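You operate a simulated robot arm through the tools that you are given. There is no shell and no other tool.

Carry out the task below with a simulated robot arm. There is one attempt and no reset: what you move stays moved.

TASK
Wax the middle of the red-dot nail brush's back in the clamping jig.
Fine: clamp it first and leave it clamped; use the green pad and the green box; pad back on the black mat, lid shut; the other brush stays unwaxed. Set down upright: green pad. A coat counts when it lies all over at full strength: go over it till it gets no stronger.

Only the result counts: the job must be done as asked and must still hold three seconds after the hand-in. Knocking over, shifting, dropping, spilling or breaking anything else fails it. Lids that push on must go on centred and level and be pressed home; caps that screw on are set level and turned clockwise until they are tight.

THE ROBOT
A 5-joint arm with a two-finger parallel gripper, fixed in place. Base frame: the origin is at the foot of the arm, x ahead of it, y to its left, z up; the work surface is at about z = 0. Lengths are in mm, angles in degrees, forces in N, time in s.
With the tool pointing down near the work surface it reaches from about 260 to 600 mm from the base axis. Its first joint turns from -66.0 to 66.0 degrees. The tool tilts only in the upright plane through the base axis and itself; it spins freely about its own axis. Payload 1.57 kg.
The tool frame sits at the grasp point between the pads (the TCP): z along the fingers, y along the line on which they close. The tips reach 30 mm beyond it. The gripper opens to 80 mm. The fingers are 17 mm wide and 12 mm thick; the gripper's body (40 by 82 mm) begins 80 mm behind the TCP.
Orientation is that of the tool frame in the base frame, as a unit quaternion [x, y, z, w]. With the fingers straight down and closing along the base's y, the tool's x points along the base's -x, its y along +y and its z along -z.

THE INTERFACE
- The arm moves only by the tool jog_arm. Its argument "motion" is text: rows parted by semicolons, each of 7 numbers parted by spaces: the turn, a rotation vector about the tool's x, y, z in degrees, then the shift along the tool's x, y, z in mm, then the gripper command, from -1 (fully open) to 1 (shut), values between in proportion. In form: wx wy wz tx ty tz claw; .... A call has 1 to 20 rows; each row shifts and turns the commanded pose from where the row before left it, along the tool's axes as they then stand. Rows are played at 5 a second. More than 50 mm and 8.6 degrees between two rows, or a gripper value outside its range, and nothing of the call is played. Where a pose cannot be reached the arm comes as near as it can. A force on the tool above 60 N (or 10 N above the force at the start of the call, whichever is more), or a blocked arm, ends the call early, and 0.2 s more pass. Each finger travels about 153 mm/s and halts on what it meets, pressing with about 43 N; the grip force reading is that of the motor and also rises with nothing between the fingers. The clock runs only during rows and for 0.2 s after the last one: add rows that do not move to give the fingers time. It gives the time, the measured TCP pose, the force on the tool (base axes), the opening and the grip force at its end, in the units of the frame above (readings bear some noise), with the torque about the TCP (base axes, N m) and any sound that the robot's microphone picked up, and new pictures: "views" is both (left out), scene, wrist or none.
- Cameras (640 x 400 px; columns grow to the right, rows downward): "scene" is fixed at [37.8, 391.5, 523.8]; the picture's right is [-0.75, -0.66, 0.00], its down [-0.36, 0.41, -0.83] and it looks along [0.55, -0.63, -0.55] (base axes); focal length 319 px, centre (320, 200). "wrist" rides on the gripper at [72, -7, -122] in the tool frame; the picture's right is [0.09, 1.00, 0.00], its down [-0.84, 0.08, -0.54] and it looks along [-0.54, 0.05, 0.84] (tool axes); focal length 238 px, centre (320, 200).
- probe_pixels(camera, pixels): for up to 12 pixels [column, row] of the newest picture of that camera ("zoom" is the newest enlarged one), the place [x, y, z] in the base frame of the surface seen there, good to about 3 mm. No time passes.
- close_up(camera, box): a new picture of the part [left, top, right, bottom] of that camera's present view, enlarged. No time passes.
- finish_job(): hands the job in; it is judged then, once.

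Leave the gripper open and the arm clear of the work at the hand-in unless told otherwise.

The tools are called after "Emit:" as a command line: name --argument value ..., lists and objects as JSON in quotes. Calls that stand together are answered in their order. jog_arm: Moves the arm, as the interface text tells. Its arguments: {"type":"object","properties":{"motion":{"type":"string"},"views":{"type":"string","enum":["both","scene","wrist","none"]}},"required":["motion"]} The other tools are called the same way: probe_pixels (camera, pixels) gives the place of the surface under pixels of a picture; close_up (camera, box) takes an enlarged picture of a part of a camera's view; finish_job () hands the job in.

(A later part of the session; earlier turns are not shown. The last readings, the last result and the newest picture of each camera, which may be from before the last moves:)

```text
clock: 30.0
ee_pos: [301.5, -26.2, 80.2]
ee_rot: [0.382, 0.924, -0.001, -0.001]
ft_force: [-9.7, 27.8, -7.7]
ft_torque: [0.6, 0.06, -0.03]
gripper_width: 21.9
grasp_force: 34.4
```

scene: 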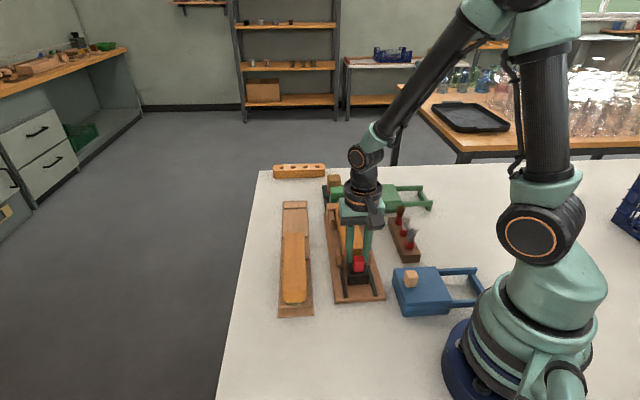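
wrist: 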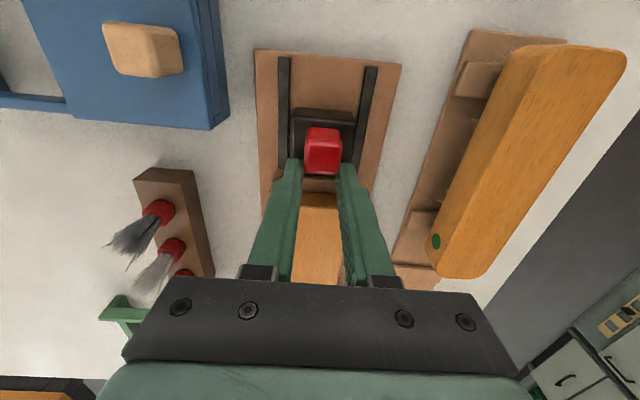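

The knob has shifted up in the wrist picture (from row ~178 to ~150): the fingers are slipping along the knob, so the slider is already blocked against the brush at ~27 N. I open, rise and look.

Emit:
jog_arm --motion "0 0 0 0 0 0 0.5; 0 0 0 0 0 0 -0.2; 0 0 0 0 0 0 -1; 0 0 0 0 0 -20 -1; 0 0 0 0 0 -30 -1; 0 0 0 0 0 -30 -1; 0 0 0 0 0 0 -1"

Emit:
close_up --camera "wrist" --box '[220, 60, 420, 290]'

Emit:
close_up --camera "scene" --box '[310, 190, 400, 310]'

```text
clock: 31.6
ee_pos: [304.1, -27.4, 161.4]
ee_rot: [0.383, 0.924, 0.0, 0.0]
ft_force: [0.3, -0.4, 1.1]
ft_torque: [0.0, 0.0, -0.01]
gripper_width: 79.9
grasp_force: 0.0
```

scene: 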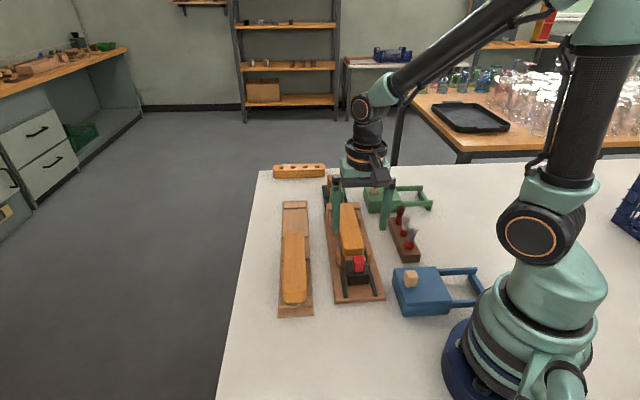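
wrist: 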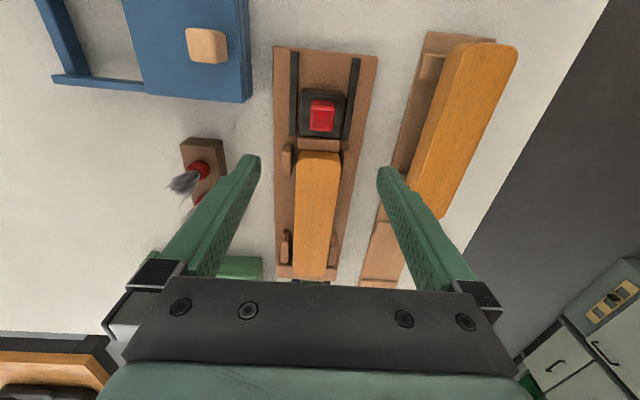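

```text
1.74 times, centred on (320, 175) of wrist
```

zoom: 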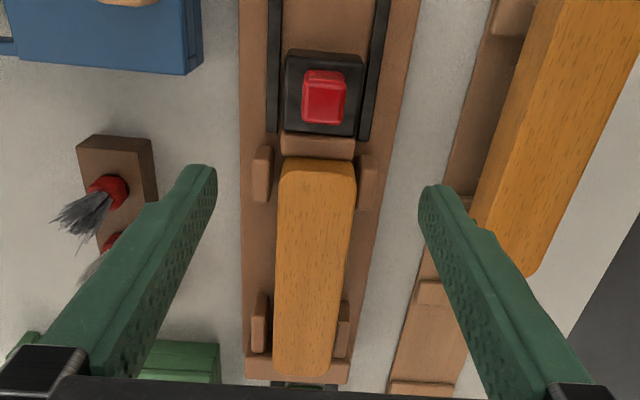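

```text
3.33 times, centred on (355, 250) of scene
```

zoom: 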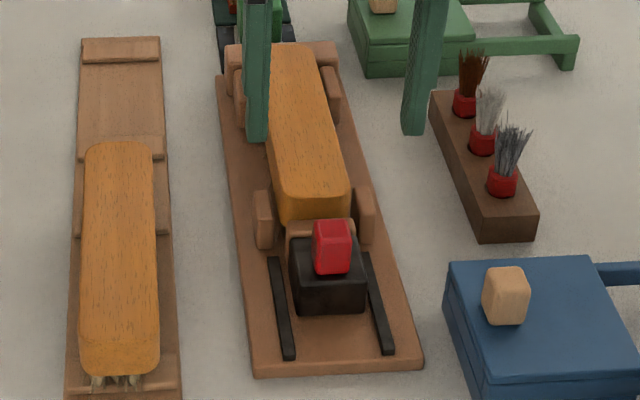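

The slider stays where I left it, jaw against the brush. I probe the jaw, both brush ends and the block to see whether the brush is hard against the end block.

Emit:
probe_pixels --camera "zoom" --pixels '[[317, 165], [317, 145], [303, 370], [285, 365], [322, 365], [265, 345], [258, 368], [340, 368], [285, 180], [350, 180], [322, 100]]'

Emit:
close_up --camera "wrist" --box '[270, 110, 360, 190]'

Emit:
close_up --camera "wrist" --box '[265, 220, 355, 290]'

```text
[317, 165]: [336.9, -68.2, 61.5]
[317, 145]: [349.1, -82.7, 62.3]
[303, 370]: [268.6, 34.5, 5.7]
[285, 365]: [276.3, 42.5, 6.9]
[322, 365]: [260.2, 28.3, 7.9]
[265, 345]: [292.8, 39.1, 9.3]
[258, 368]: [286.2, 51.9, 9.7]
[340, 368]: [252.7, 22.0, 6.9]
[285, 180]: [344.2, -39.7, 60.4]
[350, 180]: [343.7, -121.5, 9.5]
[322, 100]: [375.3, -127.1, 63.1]
```

```text
5.00 times, centred on (315, 150) of wrist
```

zoom: 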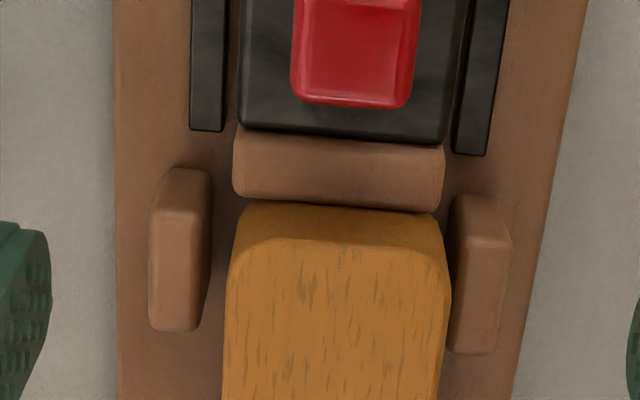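

```text
5.71 times, centred on (310, 255) of wrist
```

zoom: 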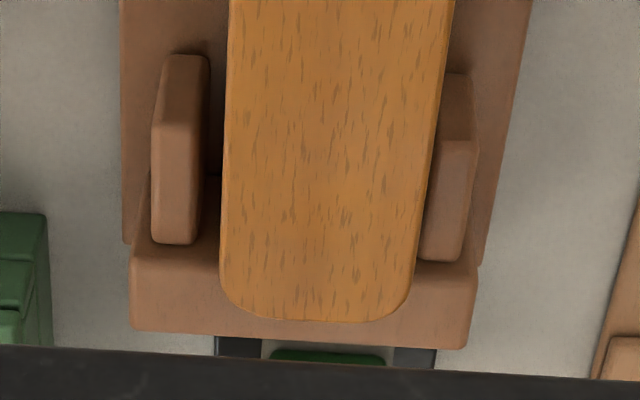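

Those probes hit the wrong (scene) zoom; I probe the wrist picture directly.

Emit:
probe_pixels --camera "wrist" --pixels '[[319, 160], [319, 148], [319, 141], [308, 274], [285, 275], [330, 277], [297, 180], [340, 180], [294, 260], [325, 262], [285, 150], [346, 155]]'

```text
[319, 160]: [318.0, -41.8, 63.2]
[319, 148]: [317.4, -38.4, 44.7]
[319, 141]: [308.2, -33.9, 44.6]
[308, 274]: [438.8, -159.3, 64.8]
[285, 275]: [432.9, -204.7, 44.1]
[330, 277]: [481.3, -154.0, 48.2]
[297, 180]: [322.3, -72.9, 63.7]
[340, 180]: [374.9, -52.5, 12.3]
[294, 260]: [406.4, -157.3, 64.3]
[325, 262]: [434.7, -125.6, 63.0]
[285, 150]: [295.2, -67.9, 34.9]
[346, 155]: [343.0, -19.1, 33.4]
```

Brush ends at u≈254.4 and 422.9 on top; the block face seemed at ≈431, so a gap is possible. I move to look at the far end from the side (spin -90°, TCP over u≈427, v≈132).

Emit:
jog_arm --motion "0 0 0 -38.5 -12.7 0 -1; 0 0 0 -38.5 -12.7 0 -1; 0 0 0 -38.5 -12.7 0 -1; 0 0 0 -38.5 -12.7 0 -1; 0 0 0 -38.5 -12.7 0 -1; 0 0 -7.5 0 0 0 -1; 0 0 -7.5 0 0 0 -1; 0 0 -7.5 0 0 0 -1; 0 0 -7.5 0 0 0 -1; 0 0 -7.5 0 0 0 -1; 0 0 -7.5 0 0 0 -1; 0 0 -7.5 0 0 0 -1; 0 0 -7.5 0 0 0 -1; 0 0 -7.5 0 0 0 -1; 0 0 -7.5 0 0 0 -1; 0 0 -7.5 0 0 0 -1; 0 0 -7.5 0 0 0 -1; 0 0 0 0 0 0 -1"

Emit:
close_up --camera "wrist" --box '[230, 110, 410, 250]'

```text
clock: 35.4
ee_pos: [394.4, -206.3, 160.7]
ee_rot: [-0.383, 0.924, 0.0, 0.0]
ft_force: [-0.4, 0.4, 0.2]
ft_torque: [0.0, -0.02, -0.01]
gripper_width: 79.9
grasp_force: 0.2
```

scene: 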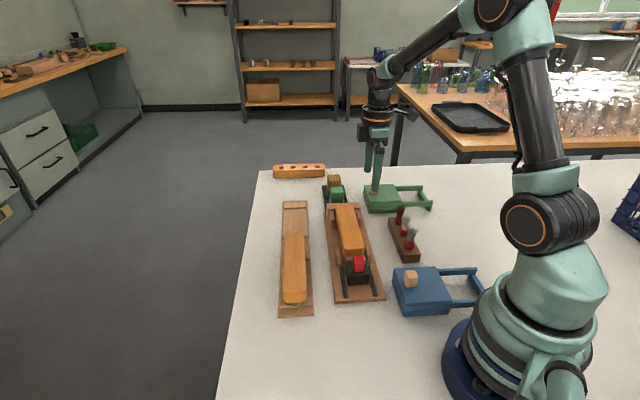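
wrist: 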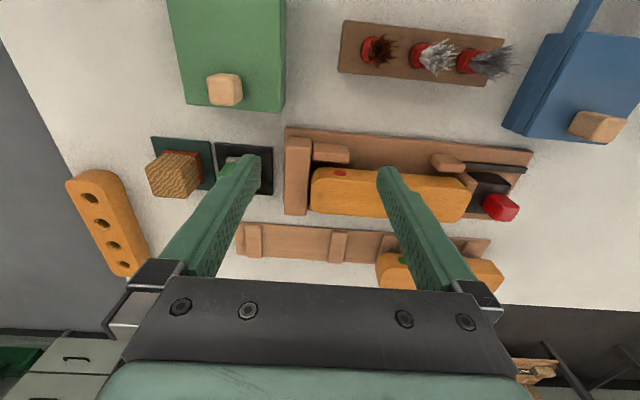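

```text
2.86 times, centred on (320, 180) of wrist
```

zoom: 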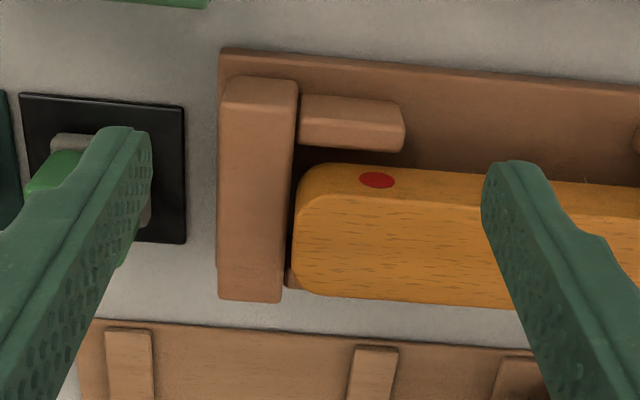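

The far end sits against the block (gap ≲1–2 mm at the rounded edge), red dot visible on its side at wrist ~(340,172). I probe the knob and ends from this side view for exact figures.

Emit:
probe_pixels --camera "wrist" --pixels '[[310, 185], [312, 200], [306, 185], [307, 205], [500, 207], [488, 205], [515, 212], [470, 200], [473, 190], [476, 185], [230, 172], [245, 185]]'

Emit:
close_up --camera "wrist" --box '[420, 130, 540, 230]'

```text
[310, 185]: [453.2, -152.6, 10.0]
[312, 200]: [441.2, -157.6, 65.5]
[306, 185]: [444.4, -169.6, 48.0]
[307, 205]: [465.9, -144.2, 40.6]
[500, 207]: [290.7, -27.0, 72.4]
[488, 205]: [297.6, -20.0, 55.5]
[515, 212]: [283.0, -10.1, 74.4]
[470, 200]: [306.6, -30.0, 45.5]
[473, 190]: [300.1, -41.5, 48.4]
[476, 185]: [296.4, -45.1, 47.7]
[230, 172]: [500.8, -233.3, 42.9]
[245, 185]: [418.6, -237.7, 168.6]
```

```text
4.00 times, centred on (480, 180) of wrist
```

zoom: 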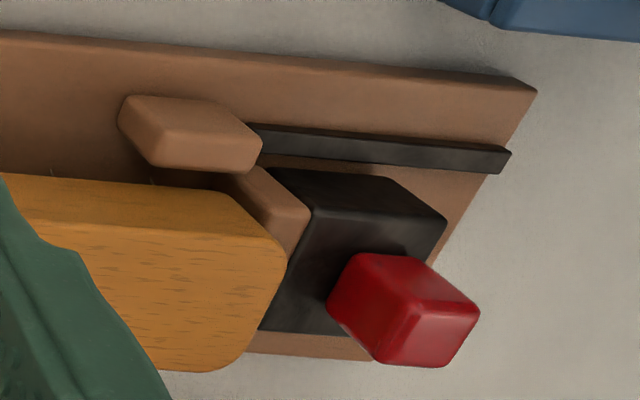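

The probe at (310,185) reached the jig floor, so a narrow gap may remain at the block. I move closer (TCP z≈110) to look straight into that joint.

Emit:
jog_arm --motion "0 0 0 -12 2 25 -1; 0 0 0 -12 1.3 25 -1; 0 0 0 0 0 0 -1"

Emit:
close_up --camera "wrist" --box '[270, 120, 370, 220]'

```text
clock: 36.2
ee_pos: [408.6, -187.5, 110.4]
ee_rot: [-0.383, 0.924, 0.0, 0.001]
ft_force: [-0.4, 1.3, 0.0]
ft_torque: [0.01, 0.01, -0.01]
gripper_width: 80.1
grasp_force: 0.1
```

scene: 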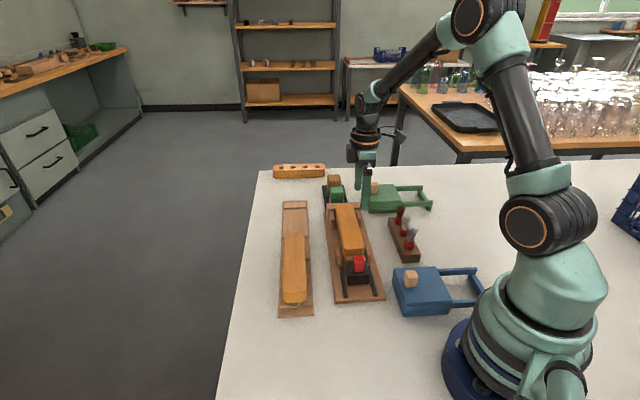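
wrist: 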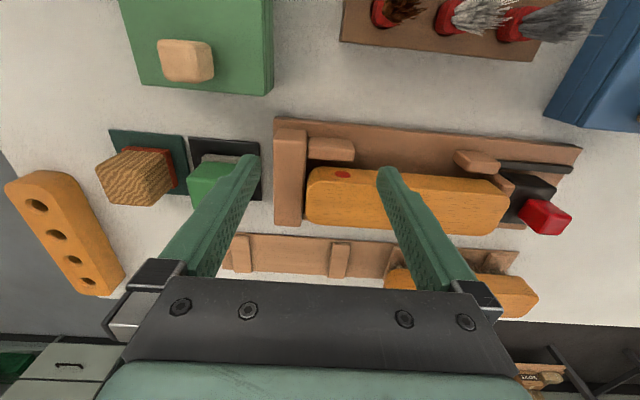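

```text
4.00 times, centred on (320, 170) of wrist
```

zoom: 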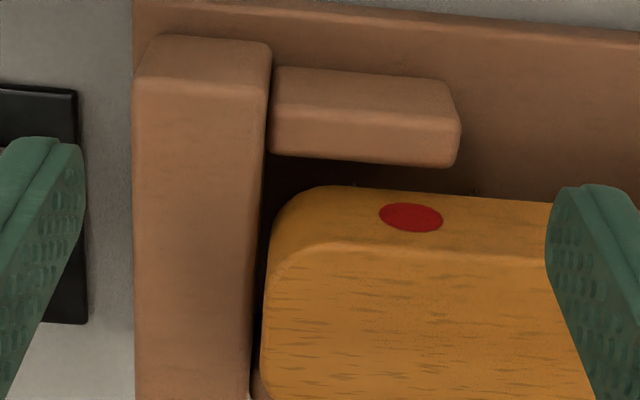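

Only a ~1 mm line remains between brush and block. To clamp firmly I will push the knob from behind with closed fingers. I rise, spin back +90°, and go over the spot behind the knob (u≈190) with the fingers shut.

Emit:
jog_arm --motion "0 0 0 0 0 -50 -1; 0 0 7.5 0 0 0 -1; 0 0 7.5 0 0 0 -1; 0 0 7.5 0 0 0 -1; 0 0 7.5 0 0 0 -1; 0 0 7.5 0 0 0 -1; 0 0 7.5 0 0 0 -1; 0 0 7.5 0 0 0 -1; 0 0 7.5 0 0 0 -1; 0 0 7.5 0 0 0 -1; 0 0 7.5 0 0 0 -1; 0 0 7.5 0 0 0 -1; 0 0 7.5 0 0 0 -1; 0 0 0 38.6 6.5 0 0; 0 0 0 38.6 6.5 0 1; 0 0 0 38.6 6.5 0 1; 0 0 0 38.6 6.5 0 1; 0 0 0 38.6 6.5 0 1; 0 0 0 38.5 6.2 0 1; 0 0 0 0 0 0 1"

Emit:
close_up --camera "wrist" --box '[230, 100, 410, 260]'

```text
clock: 40.4
ee_pos: [272.1, 7.0, 159.2]
ee_rot: [0.383, 0.924, 0.0, -0.001]
ft_force: [-0.7, 0.3, 0.3]
ft_torque: [0.04, 0.01, 0.0]
gripper_width: 0.0
grasp_force: 21.6
```

scene: 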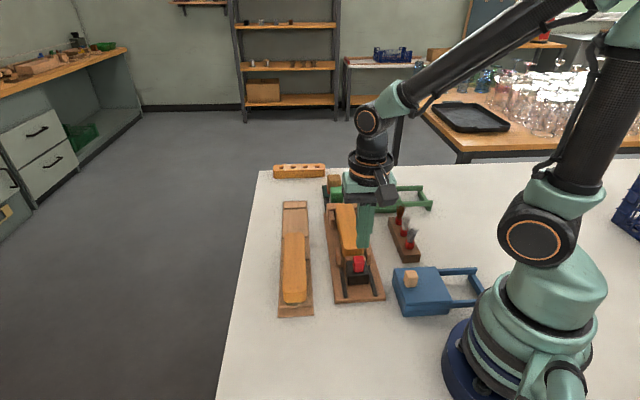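
wrist: 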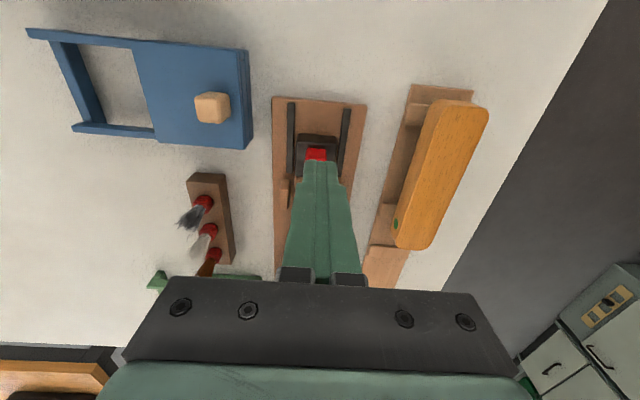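

```text
2.50 times, centred on (320, 180) of wrist
```

zoom: 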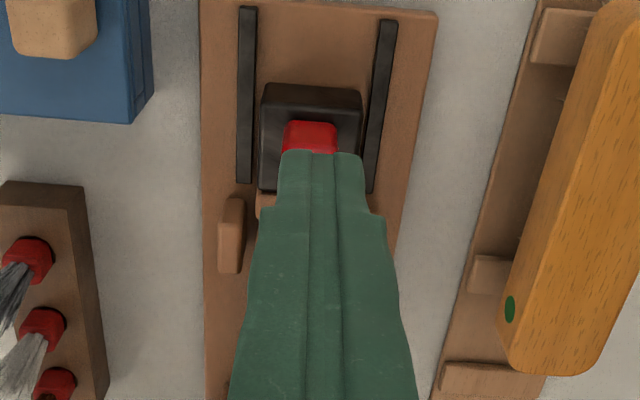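

I probe the knob's visible rear edge to place the closed fingers behind it.

Emit:
probe_pixels --camera "zoom" --pixels '[[310, 127], [290, 127], [330, 130], [310, 145], [310, 122], [310, 95], [270, 90], [355, 95]]'

```text
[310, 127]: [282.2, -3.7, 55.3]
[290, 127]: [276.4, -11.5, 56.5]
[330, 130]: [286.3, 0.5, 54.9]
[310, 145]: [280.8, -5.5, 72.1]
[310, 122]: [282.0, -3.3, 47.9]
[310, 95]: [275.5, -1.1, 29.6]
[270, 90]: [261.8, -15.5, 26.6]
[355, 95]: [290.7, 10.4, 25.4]
```

Knob's rear face is at u≈202.5; finger fronts are at u≈196. I lower straight to z≈79 behind the knob.

Emit:
jog_arm --motion "0 0 0 0 -1.5 20 1; 0 0 0 0 0 20 1; 0 0 0 0 0 20 1; 0 0 0 0 0 20 1; 0 0 0 0 0 0 1"

```text
clock: 41.6
ee_pos: [272.8, 1.9, 78.8]
ee_rot: [0.383, 0.924, 0.0, 0.0]
ft_force: [-0.6, -0.1, 1.3]
ft_torque: [0.01, -0.03, 0.0]
gripper_width: 0.0
grasp_force: 20.9
```

scene: 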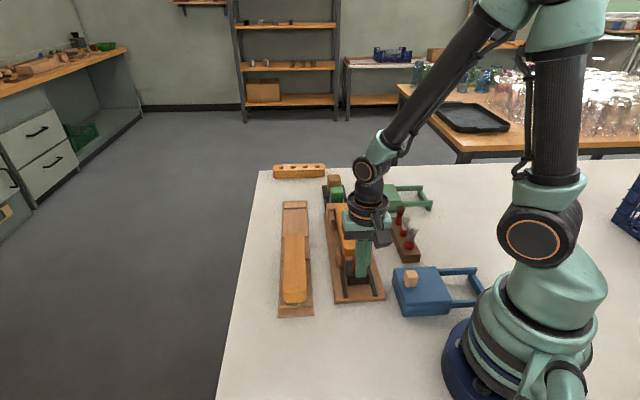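
wrist: 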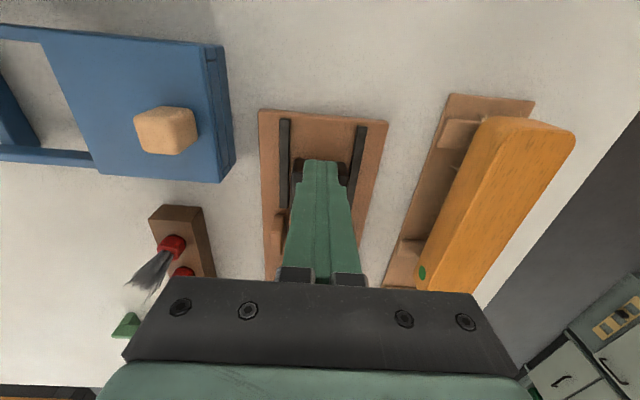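

In place behind the knob, no contact yet. I push toward the brush in 1.5 mm steps.

Emit:
jog_arm --motion "0 0 0 -1.5 0 0 1; 0 0 0 -1.5 0 0 1; 0 0 0 -1 0 0 1; 0 0 0 -1 0 0 1; 0 0 0 0 0 0 1" --views "none"

```text
clock: 42.8
ee_pos: [274.7, -1.2, 79.2]
ee_rot: [0.383, 0.924, 0.0, -0.002]
ft_force: [-4.5, 7.9, 2.4]
ft_torque: [0.03, 0.02, -0.01]
gripper_width: 0.0
grasp_force: 21.5
```

Contact (≈9 N). I push on in 1 mm steps.

Emit:
jog_arm --motion "0 0 0 -1 0 0 1; 0 0 0 -1 0 0 1; 0 0 0 -1 0 0 1; 0 0 0 0 0 0 1" --views "none"

```text
clock: 43.8
ee_pos: [274.3, -2.8, 78.8]
ee_rot: [0.381, 0.924, -0.001, -0.004]
ft_force: [-21.5, 49.2, 6.5]
ft_torque: [0.17, 0.09, 0.06]
gripper_width: 0.0
grasp_force: 21.6
```

Reaction jumps to 50 N with no travel: the slider is hard up. I back off, rise, and inspect both brush ends closely.

Emit:
jog_arm --motion "0 0 0 3 0 0 1; 0 0 0 4 0 0 1; 0 0 0 0 0 -30 1; 0 0 0 0 0 -30 1; 0 0 0 0 0 -20 1; 0 0 0 -20 0 0 -1; 0 0 0 -40 0 0 -1; 0 0 0 -40 0 0 -1; 0 0 0 -30 0 0 -1; 0 0 0 0 0 0 -1"

Emit:
close_up --camera "wrist" --box '[260, 30, 380, 130]'

```text
clock: 46.0
ee_pos: [363.4, -90.8, 158.8]
ee_rot: [0.383, 0.924, 0.0, 0.0]
ft_force: [0.8, -0.2, 0.4]
ft_torque: [-0.04, 0.0, 0.03]
gripper_width: 79.9
grasp_force: 0.1
```

scene: 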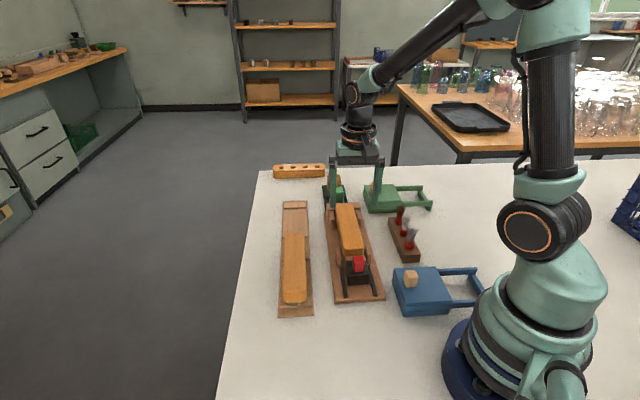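
wrist: 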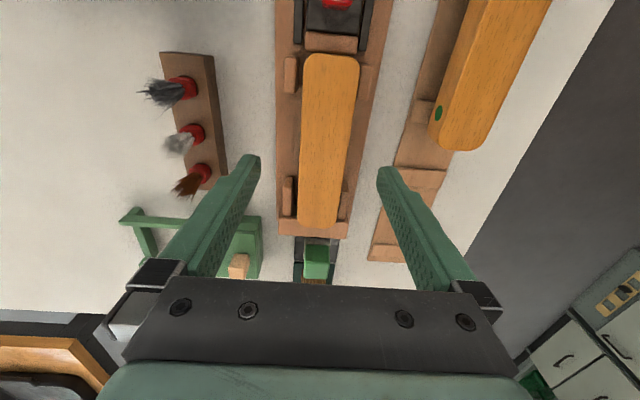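

```text
4.00 times, centred on (320, 80) of wrist
```

zoom: 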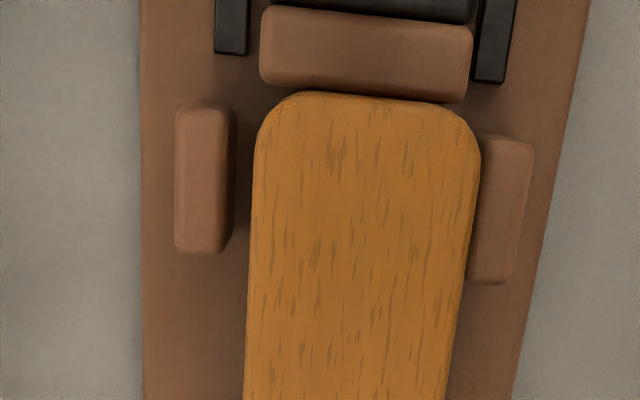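

The jaw bears on the brush's near end. To be sure the brush is truly clamped I will grip it lightly mid-length and feel whether it can move along the jig. First I probe its edges.

Emit:
probe_pixels --camera "wrist" --pixels '[[304, 100], [355, 100], [301, 180], [345, 180], [330, 58], [317, 224], [330, 42], [330, 50]]'

Emit:
close_up --camera "wrist" --box '[265, 170, 375, 260]'

```text
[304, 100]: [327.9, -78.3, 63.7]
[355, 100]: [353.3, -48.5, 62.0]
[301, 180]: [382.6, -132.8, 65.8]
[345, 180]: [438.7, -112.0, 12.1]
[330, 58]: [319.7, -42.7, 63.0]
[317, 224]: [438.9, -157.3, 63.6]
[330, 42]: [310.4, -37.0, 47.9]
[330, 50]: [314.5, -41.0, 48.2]
```

```text
4.44 times, centred on (320, 215) of wrist
```

zoom: 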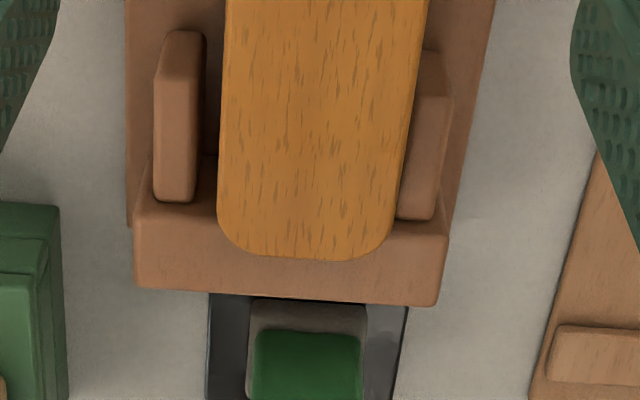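

Brush centre is v≈196, u≈339. I lower onto it with open fingers to z≈55.

Emit:
jog_arm --motion "0 0 0 -18 3.2 0 -1; 0 0 0 0 0 30 -1; 0 0 0 0 0 30 -1; 0 0 0 0 0 25 -1; 0 0 0 0 0 18 -1; 0 0 0 0 0 0 -1; 0 0 0 0 0 0 -0.1; 0 0 0 0 0 0 0.3; 0 0 0 0 0 0 1; 0 0 0 0 0 0 1" --views "wrist"

```text
clock: 48.2
ee_pos: [379.1, -100.7, 55.1]
ee_rot: [0.382, 0.924, 0.0, 0.0]
ft_force: [13.5, 11.1, -12.6]
ft_torque: [0.19, -0.27, 0.12]
gripper_width: 45.4
grasp_force: 42.8
```

wrist: 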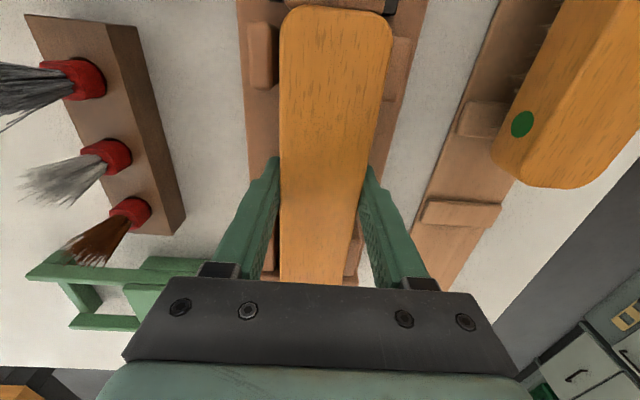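

A 17 N sideways load builds without the brush giving way – good evidence that it is held. I test along the jig with a 2 mm push toward the block.

Emit:
jog_arm --motion "0 0 0 -1 1 0 1; 0 0 0 -1 0 0 1; 0 0 0 0 0 0 1" --views "none"

```text
clock: 49.0
ee_pos: [380.1, -101.3, 54.7]
ee_rot: [0.382, 0.924, 0.0, -0.004]
ft_force: [0.5, 20.9, -15.7]
ft_torque: [-0.01, -0.68, -0.14]
gripper_width: 45.7
grasp_force: 42.9
```

It resists at once (14 N), so it is blocked against the stop: clamped. I undo the offset, release, and rise.

Emit:
jog_arm --motion "0 0 0 1.2 0 0 1; 0 0 0 0 0 0 0.4; 0 0 0 0 0 0 -0.3; 0 0 0 0 0 0 -1; 0 0 0 0 0 -20 -1; 0 0 0 0 0 -40 -1; 0 0 0 0 0 -40 -1; 0 0 0 0 0 0 -1"

Emit:
close_up --camera "scene" --box '[310, 190, 400, 310]'

```text
clock: 50.8
ee_pos: [382.6, -102.0, 156.4]
ee_rot: [0.383, 0.924, 0.0, -0.001]
ft_force: [-0.3, 0.3, 0.1]
ft_torque: [0.01, -0.01, 0.03]
gripper_width: 80.1
grasp_force: 0.1
```

scene: 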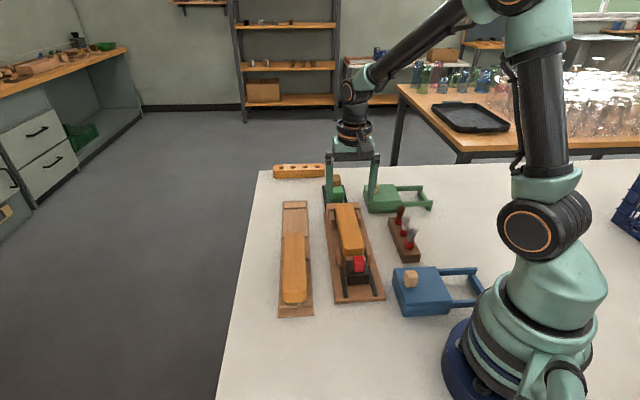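
wrist: 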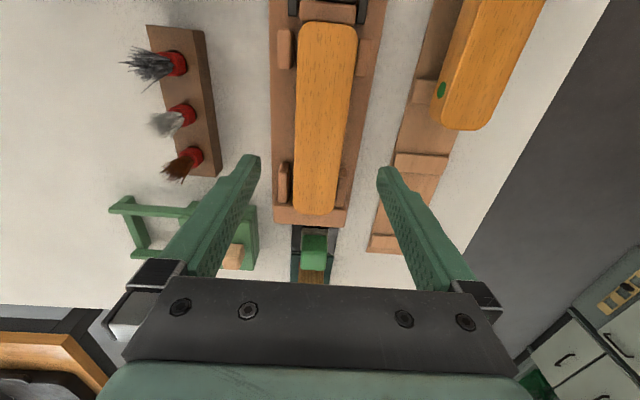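

```text
3.33 times, centred on (355, 250) of scene
```

zoom: 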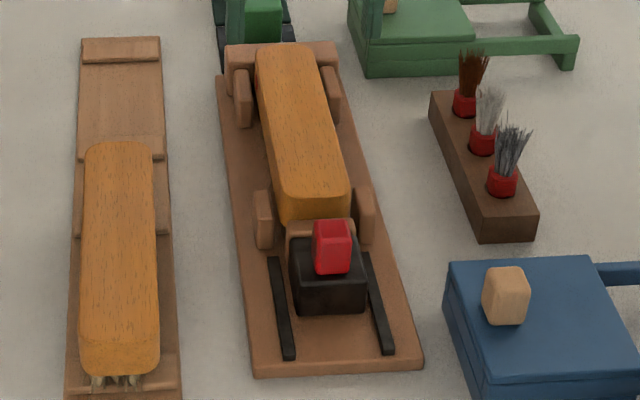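

To be certain no play was introduced, I push the knob home once more: over the spot behind it with closed fingers, down to z≈79.

Emit:
jog_arm --motion "0 0 0 38.2 -1 0 0; 0 0 0 38.2 -1 0 1; 0 0 0 38.2 -1 0 1; 0 0 0 38.2 -0.5 0 1; 0 0 0 0 0 0 1; 0 0 0 0 0 25 1; 0 0 0 0 0 25 1; 0 0 0 0 0 27 1; 0 0 0 0 0 0 1" --views "wrist"

```text
clock: 52.8
ee_pos: [270.2, 4.9, 80.5]
ee_rot: [0.383, 0.924, 0.0, -0.001]
ft_force: [0.4, 1.0, 0.0]
ft_torque: [0.03, 0.0, 0.0]
gripper_width: 0.0
grasp_force: 20.8
```

wrist: 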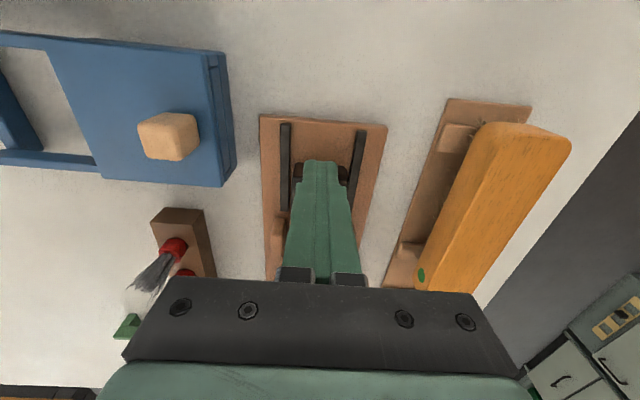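

I push forward: 6 mm to contact, then 1 mm steps.

Emit:
jog_arm --motion "0 0 0 -3 0 0 1; 0 0 0 -3 0 0 1; 0 0 0 -1 0 0 1; 0 0 0 0 0 0 1" --views "none"

Emit:
jog_arm --motion "0 0 0 -1 0 0 1; 0 0 0 -1 0 0 1; 0 0 0 -1 0 0 1; 0 0 0 0 0 0 1; 0 0 0 0 0 0 1" --views "none"

```text
clock: 53.8
ee_pos: [273.9, 0.4, 80.0]
ee_rot: [0.383, 0.924, 0.0, 0.001]
ft_force: [0.4, -0.2, -0.7]
ft_torque: [0.0, 0.02, 0.0]
gripper_width: 0.0
grasp_force: 20.9
```

```text
clock: 55.0
ee_pos: [274.8, -1.5, 79.2]
ee_rot: [0.381, 0.924, -0.001, -0.002]
ft_force: [-17.3, 23.2, 7.4]
ft_torque: [0.17, -0.04, -0.05]
gripper_width: 0.0
grasp_force: 21.5
```

29 N now at the same position as before (u≈195.4). One more 1.3 mm to reach ~45 N.

Emit:
jog_arm --motion "0 0 0 -1.3 0 0 1; 0 0 0 0 0 0 1; 0 0 0 0 0 0 1" --views "none"

```text
clock: 55.8
ee_pos: [273.7, -1.8, 79.4]
ee_rot: [0.381, 0.924, -0.002, -0.005]
ft_force: [-20.1, 48.7, -1.2]
ft_torque: [0.29, 0.13, 0.07]
gripper_width: 0.1
grasp_force: 21.3
```

Firmly clamped: 49 N with no further travel. Now I back off, rise and go to look at the green box.

Emit:
jog_arm --motion "0 0 0 4 0 0 1; 0 0 0 3 0 0 1; 0 0 0 0 0 -30 1; 0 0 0 0 0 -30 1; 0 0 0 0 0 -30 1; 0 0 0 -35.3 -15.2 0 -1; 0 0 0 -35.3 -15.2 0 -1; 0 0 0 -35.3 -15.2 0 -1; 0 0 0 -35.3 -15.2 0 -1; 0 0 0 -35.3 -15.2 0 -1; 0 0 0 -35.3 -15.2 0 -1; 0 0 0 0 0 0 -1"

Emit:
close_up --camera "wrist" --box '[180, 60, 460, 260]'

```text
clock: 58.4
ee_pos: [357.8, -211.4, 170.2]
ee_rot: [0.383, 0.924, 0.0, 0.0]
ft_force: [0.5, 0.0, 0.6]
ft_torque: [-0.02, 0.01, -0.02]
gripper_width: 80.0
grasp_force: 0.0
```

scene: 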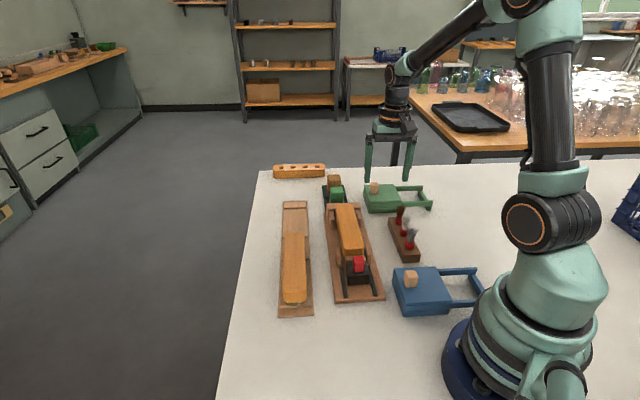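
wrist: 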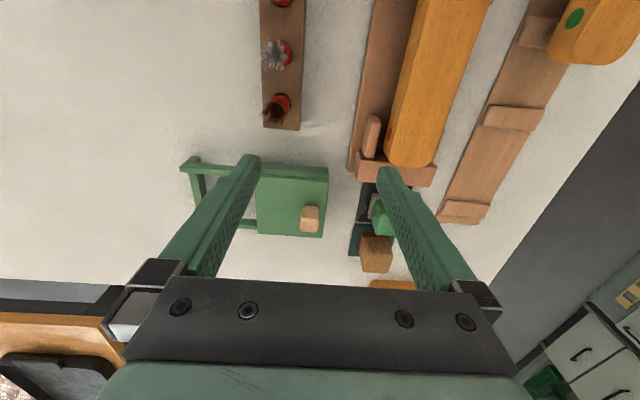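

```text
2.00 times, centred on (320, 160) of wrist
```

zoom: 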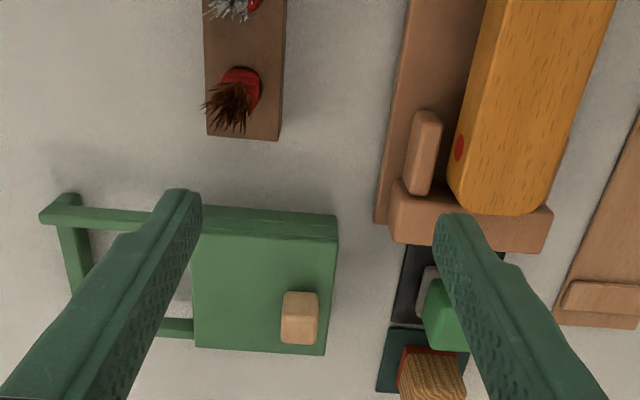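

I see the green box with its knob (zoom (300,318)) and the green pad on the black mat beside it. I probe the lid, knob and rails.

Emit:
probe_pixels --camera "zoom" --pixels '[[286, 296], [316, 298], [300, 315], [285, 338], [312, 342], [215, 250], [325, 225], [320, 348], [200, 345], [330, 215], [210, 212], [70, 200]]'

Emit:
close_up --camera "wrist" --box '[240, 140, 400, 280]'

```text
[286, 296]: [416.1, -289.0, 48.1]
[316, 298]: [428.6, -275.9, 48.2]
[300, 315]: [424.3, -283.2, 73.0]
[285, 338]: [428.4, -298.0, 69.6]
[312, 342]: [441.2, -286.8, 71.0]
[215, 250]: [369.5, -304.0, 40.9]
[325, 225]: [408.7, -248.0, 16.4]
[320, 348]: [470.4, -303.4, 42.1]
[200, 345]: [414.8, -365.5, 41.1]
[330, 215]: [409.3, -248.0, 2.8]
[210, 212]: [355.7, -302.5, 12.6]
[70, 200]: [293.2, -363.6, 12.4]
```

```text
2.86 times, centred on (320, 210) of wrist
```

zoom: 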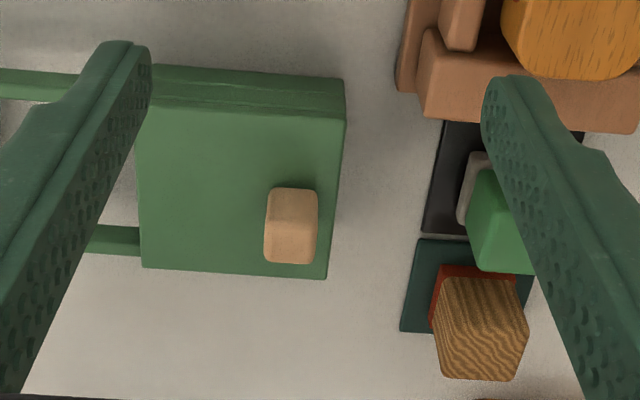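

Knob centre ≈ (429,-288) [u 507, v 100], top z≈72, lid top z≈41. I move over it and descend to z≈77 with open fingers (tips at 47), closing across the sliding direction.

Emit:
jog_arm --motion "0 0 0 -35 -1.2 0 -1; 0 0 0 -35 -1.2 0 -1; 0 0 0 -34.5 -1.1 0 -1; 0 0 0 0 0 30 -1; 0 0 0 0 0 25 -1; 0 0 0 0 0 0 -1"

Emit:
probe_pixels --camera "wrist" --pixels '[[320, 200], [320, 192], [310, 180], [330, 180], [320, 170], [310, 210], [330, 210]]'

```text
clock: 59.8
ee_pos: [428.6, -289.0, 113.5]
ee_rot: [0.382, 0.924, 0.0, 0.0]
ft_force: [-0.5, 0.2, 0.5]
ft_torque: [0.04, 0.02, 0.01]
gripper_width: 80.3
grasp_force: 0.1
```

scene: 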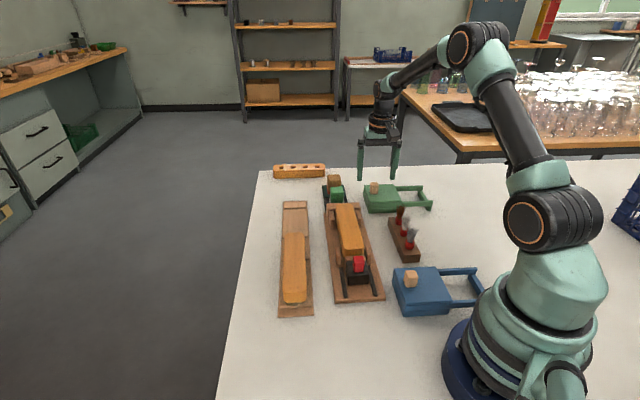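
wrist: 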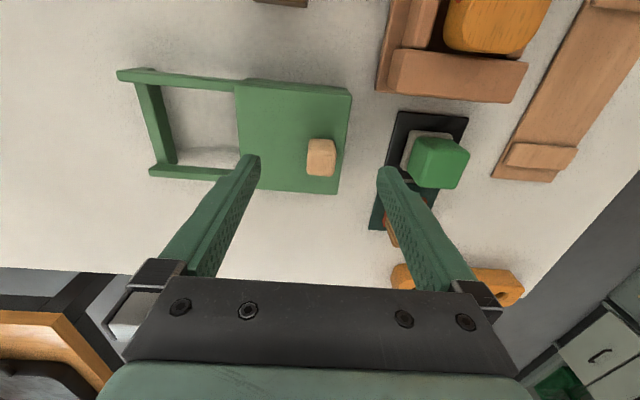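

```text
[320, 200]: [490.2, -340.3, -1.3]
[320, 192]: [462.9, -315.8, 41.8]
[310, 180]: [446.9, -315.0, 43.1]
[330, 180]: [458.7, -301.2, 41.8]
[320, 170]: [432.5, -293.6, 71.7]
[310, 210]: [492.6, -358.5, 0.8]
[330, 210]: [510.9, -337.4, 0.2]
```

I probe the knob's corners for exact centring.

Emit:
probe_pixels --camera "wrist" --pixels '[[310, 150], [332, 152], [310, 172], [330, 173], [320, 152], [320, 142]]'

```text
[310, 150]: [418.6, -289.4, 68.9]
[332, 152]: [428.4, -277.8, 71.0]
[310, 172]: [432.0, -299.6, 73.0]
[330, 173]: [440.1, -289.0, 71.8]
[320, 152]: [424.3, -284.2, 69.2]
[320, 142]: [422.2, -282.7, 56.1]
```

Centred within 1 mm. I descend 36 mm and close on the knob.

Emit:
jog_arm --motion "0 0 0 0 0.8 18 -1; 0 0 0 0 0 18 -1; 0 0 0 0 0 0 -1; 0 0 0 0 0 0 0.3; 0 0 0 0 0 0 0.6; 0 0 0 0 0 0 1; 0 0 0 0 0 0 1; 0 0 0 0 0 0 1" --views "wrist"

```text
clock: 61.6
ee_pos: [429.8, -289.1, 77.6]
ee_rot: [0.382, 0.924, 0.0, 0.0]
ft_force: [0.8, -3.0, -5.4]
ft_torque: [-0.06, 0.0, 0.02]
gripper_width: 21.5
grasp_force: 34.6
```

wrist: 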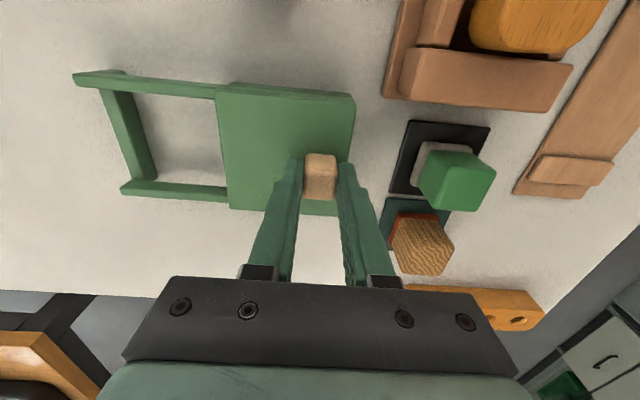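

Knob gripped (21.5 mm). I slide the lid 20 mm toward the rails and check the force.

Emit:
jog_arm --motion "0 0 0 0 -4 0 1; 0 0 0 0 -5 0 1; 0 0 0 0 -5 0 1; 0 0 0 0 -6 0 1; 0 0 0 0 0 0 1"

```text
clock: 62.8
ee_pos: [416.7, -303.7, 78.7]
ee_rot: [0.383, 0.924, 0.0, 0.0]
ft_force: [11.2, -11.5, -26.9]
ft_torque: [-0.28, -0.18, 0.03]
gripper_width: 21.6
grasp_force: 35.0
```

scene: 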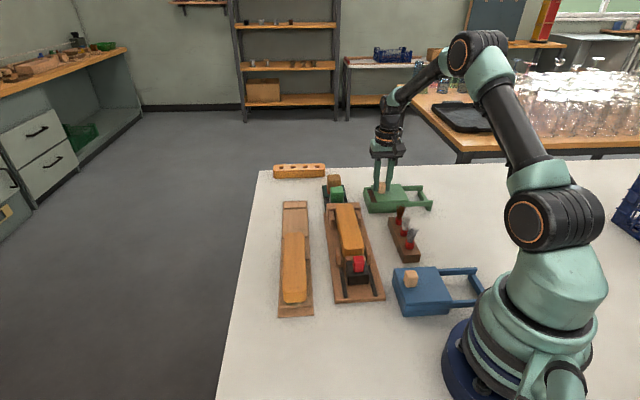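
wrist: 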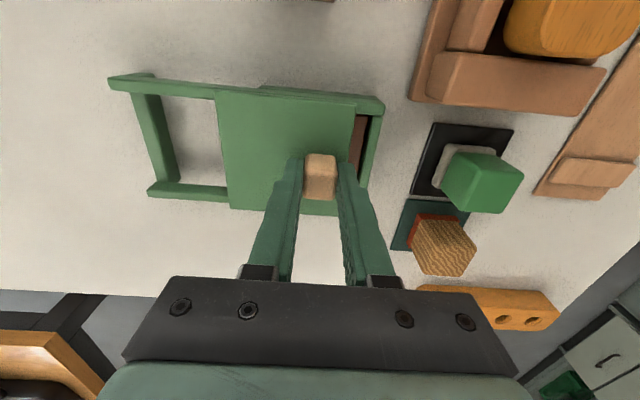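

The lid slides and brown wax shows inside. There is 27 N upward pull and 16 N along u on the knob, so I correct 1 mm down and 1 mm +u as I continue.

Emit:
jog_arm --motion "0 0 0 -1 -2 1 1; 0 0 0 0 -5 0.5 1; 0 0 0 0 -6 0 1; 0 0 0 0 -6 0 1; 0 0 0 0 0 0 1" --views "none"

```text
clock: 64.0
ee_pos: [403.6, -315.0, 79.1]
ee_rot: [0.382, 0.924, 0.0, -0.003]
ft_force: [-15.1, 14.8, 23.2]
ft_torque: [0.28, 0.28, 0.01]
gripper_width: 21.3
grasp_force: 34.5
```

The corrections overshot a little (now +23 N up, -21 N along u); I undo half of each and slide on.

Emit:
jog_arm --motion "0 0 0 0.5 -3 -0.7 1; 0 0 0 0 -6 0 1; 0 0 0 0 -6 0 1; 0 0 0 0 0 0 1" --views "none"

```text
clock: 65.0
ee_pos: [393.2, -326.9, 78.1]
ee_rot: [0.383, 0.924, 0.0, 0.0]
ft_force: [-9.9, 9.7, 25.5]
ft_torque: [0.27, 0.3, 0.0]
gripper_width: 21.6
grasp_force: 35.0
```

Lid has moved ~52 mm. I ease up 0.7 mm and continue.

Emit:
jog_arm --motion "0 0 0 0.4 -3 -0.7 1; 0 0 0 0 -6 0 1; 0 0 0 0 -6 0 1; 0 0 0 0 0 0 1"

```text
clock: 66.0
ee_pos: [381.2, -337.8, 78.5]
ee_rot: [0.382, 0.924, 0.0, 0.001]
ft_force: [5.1, -5.9, 2.0]
ft_torque: [-0.08, -0.09, 0.01]
gripper_width: 21.3
grasp_force: 34.4
```

scene: 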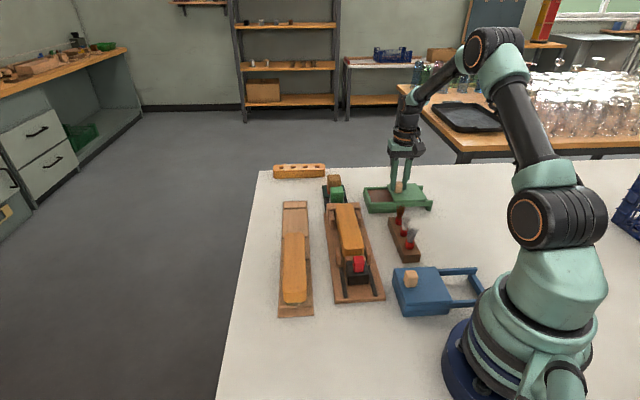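
wrist: 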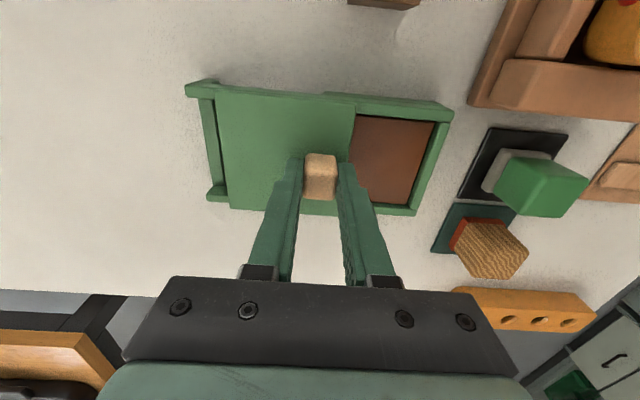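

The brown wax cake shows; the lid has ~10 mm left to the rail end. I slide 9 mm more gently.

Emit:
jog_arm --motion "0 0 0 0 -3 0 1; 0 0 0 0 -3 0 1; 0 0 0 0 -3 0 1; 0 0 0 0 0 0 1"

```text
clock: 67.0
ee_pos: [374.5, -344.2, 77.4]
ee_rot: [0.382, 0.924, 0.0, 0.0]
ft_force: [9.1, -9.2, 0.0]
ft_torque: [-0.31, -0.29, 0.04]
gripper_width: 21.6
grasp_force: 34.3
```

scene: 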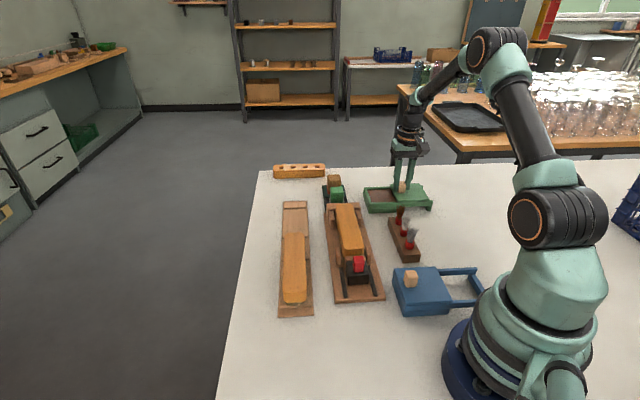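
wrist: 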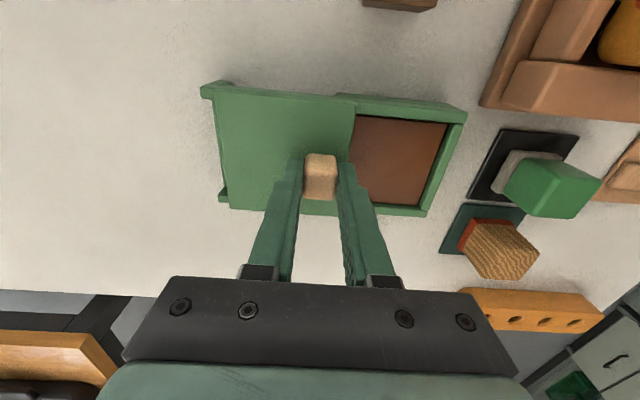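

The lid is open by 78 mm. I release the knob, rise, and look at the wax and the green pad.

Emit:
jog_arm --motion "0 0 0 0 0 0 0.4; 0 0 0 0 0 0 -0.3; 0 0 0 0 0 0 -1; 0 0 0 0 0 -30 -1; 0 0 0 0 0 -35 -1; 0 0 0 10 30 -35 -1; 0 0 0 20 40 0 -1; 0 0 0 20 40 0 -1; 0 0 0 0 0 0 -1"

Emit:
close_up --camera "wrist" --box '[200, 110, 440, 280]'

```text
clock: 69.0
ee_pos: [416.7, -228.4, 177.4]
ee_rot: [0.382, 0.924, 0.0, 0.0]
ft_force: [-1.4, -0.5, 0.9]
ft_torque: [-0.02, 0.02, -0.03]
gripper_width: 80.1
grasp_force: 0.0
```

scene: 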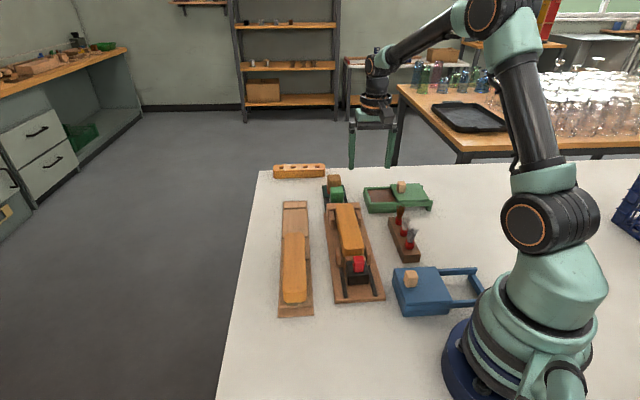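
wrist: 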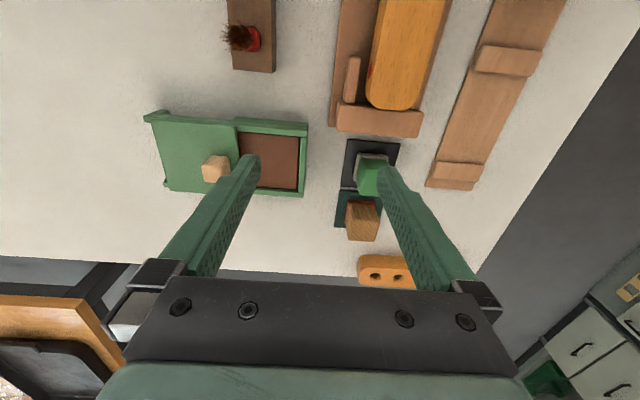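

```text
2.35 times, centred on (320, 195) of wrist
```

zoom: 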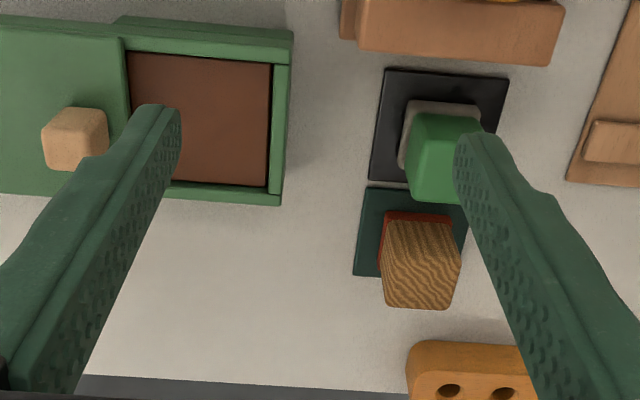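

I probe the wax surface, box walls, black mat corners and the green pad.

Emit:
probe_pixels --camera "zoom" --pixels '[[140, 65], [262, 75], [262, 180], [195, 175], [200, 120], [280, 70], [275, 195], [385, 75], [505, 82], [375, 178], [440, 105], [405, 160]]'

Emit:
probe_pixels --camera "wrist" --pixels '[[362, 162], [372, 162], [380, 165], [360, 190], [372, 193], [368, 178], [360, 155], [385, 157], [375, 155], [350, 205], [365, 232], [355, 175]]'

```text
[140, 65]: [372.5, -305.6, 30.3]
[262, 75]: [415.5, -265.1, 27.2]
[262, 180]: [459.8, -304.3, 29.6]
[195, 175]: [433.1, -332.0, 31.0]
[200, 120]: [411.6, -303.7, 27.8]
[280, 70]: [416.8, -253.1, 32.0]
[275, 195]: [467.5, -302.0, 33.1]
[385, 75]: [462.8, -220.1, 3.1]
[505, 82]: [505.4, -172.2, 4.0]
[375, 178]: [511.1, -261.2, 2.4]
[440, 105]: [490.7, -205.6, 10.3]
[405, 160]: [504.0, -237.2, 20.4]
```

```text
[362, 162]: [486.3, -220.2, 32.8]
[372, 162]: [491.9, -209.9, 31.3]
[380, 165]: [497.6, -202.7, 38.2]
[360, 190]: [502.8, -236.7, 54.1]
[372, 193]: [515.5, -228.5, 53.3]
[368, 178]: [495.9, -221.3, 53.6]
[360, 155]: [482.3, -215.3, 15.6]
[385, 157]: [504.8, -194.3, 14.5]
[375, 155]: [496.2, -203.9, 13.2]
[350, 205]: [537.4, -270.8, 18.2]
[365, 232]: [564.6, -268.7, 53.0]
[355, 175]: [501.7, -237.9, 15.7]
```

Wax surface z≈29 (u 480–540, v 42–108 open). The pad's right side is hidden by the finger; I move 70 mm to +v to see the pad between the fingers.

Emit:
jog_arm --motion "0 0 0 0 35 0 -1; 0 0 0 0 35 0 -1; 0 0 0 -10 0 20 -1; 0 0 0 0 0 0 -1" --views "wrist"

Emit:
close_up --camera "wrist" --box '[240, 110, 400, 270]'

```text
clock: 70.0
ee_pos: [474.8, -186.8, 157.5]
ee_rot: [0.383, 0.924, 0.0, 0.0]
ft_force: [0.4, -0.1, 0.4]
ft_torque: [-0.01, -0.03, 0.02]
gripper_width: 80.0
grasp_force: 0.0
```

wrist: 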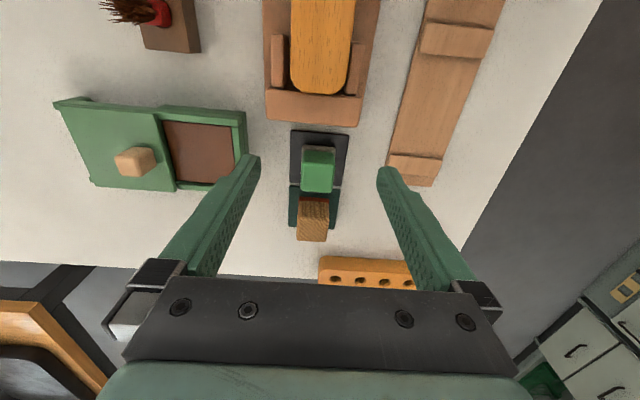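

```text
2.50 times, centred on (320, 190) of wrist
```

zoom: 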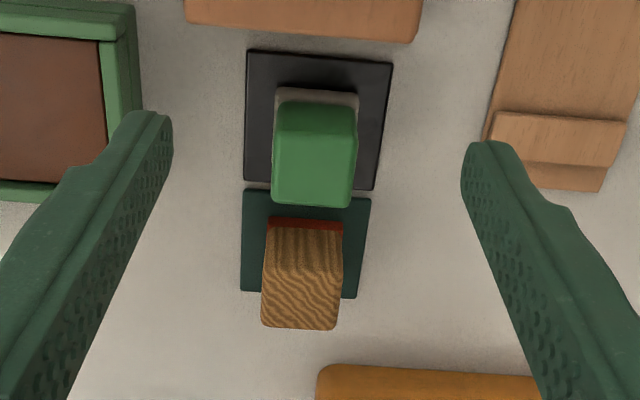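

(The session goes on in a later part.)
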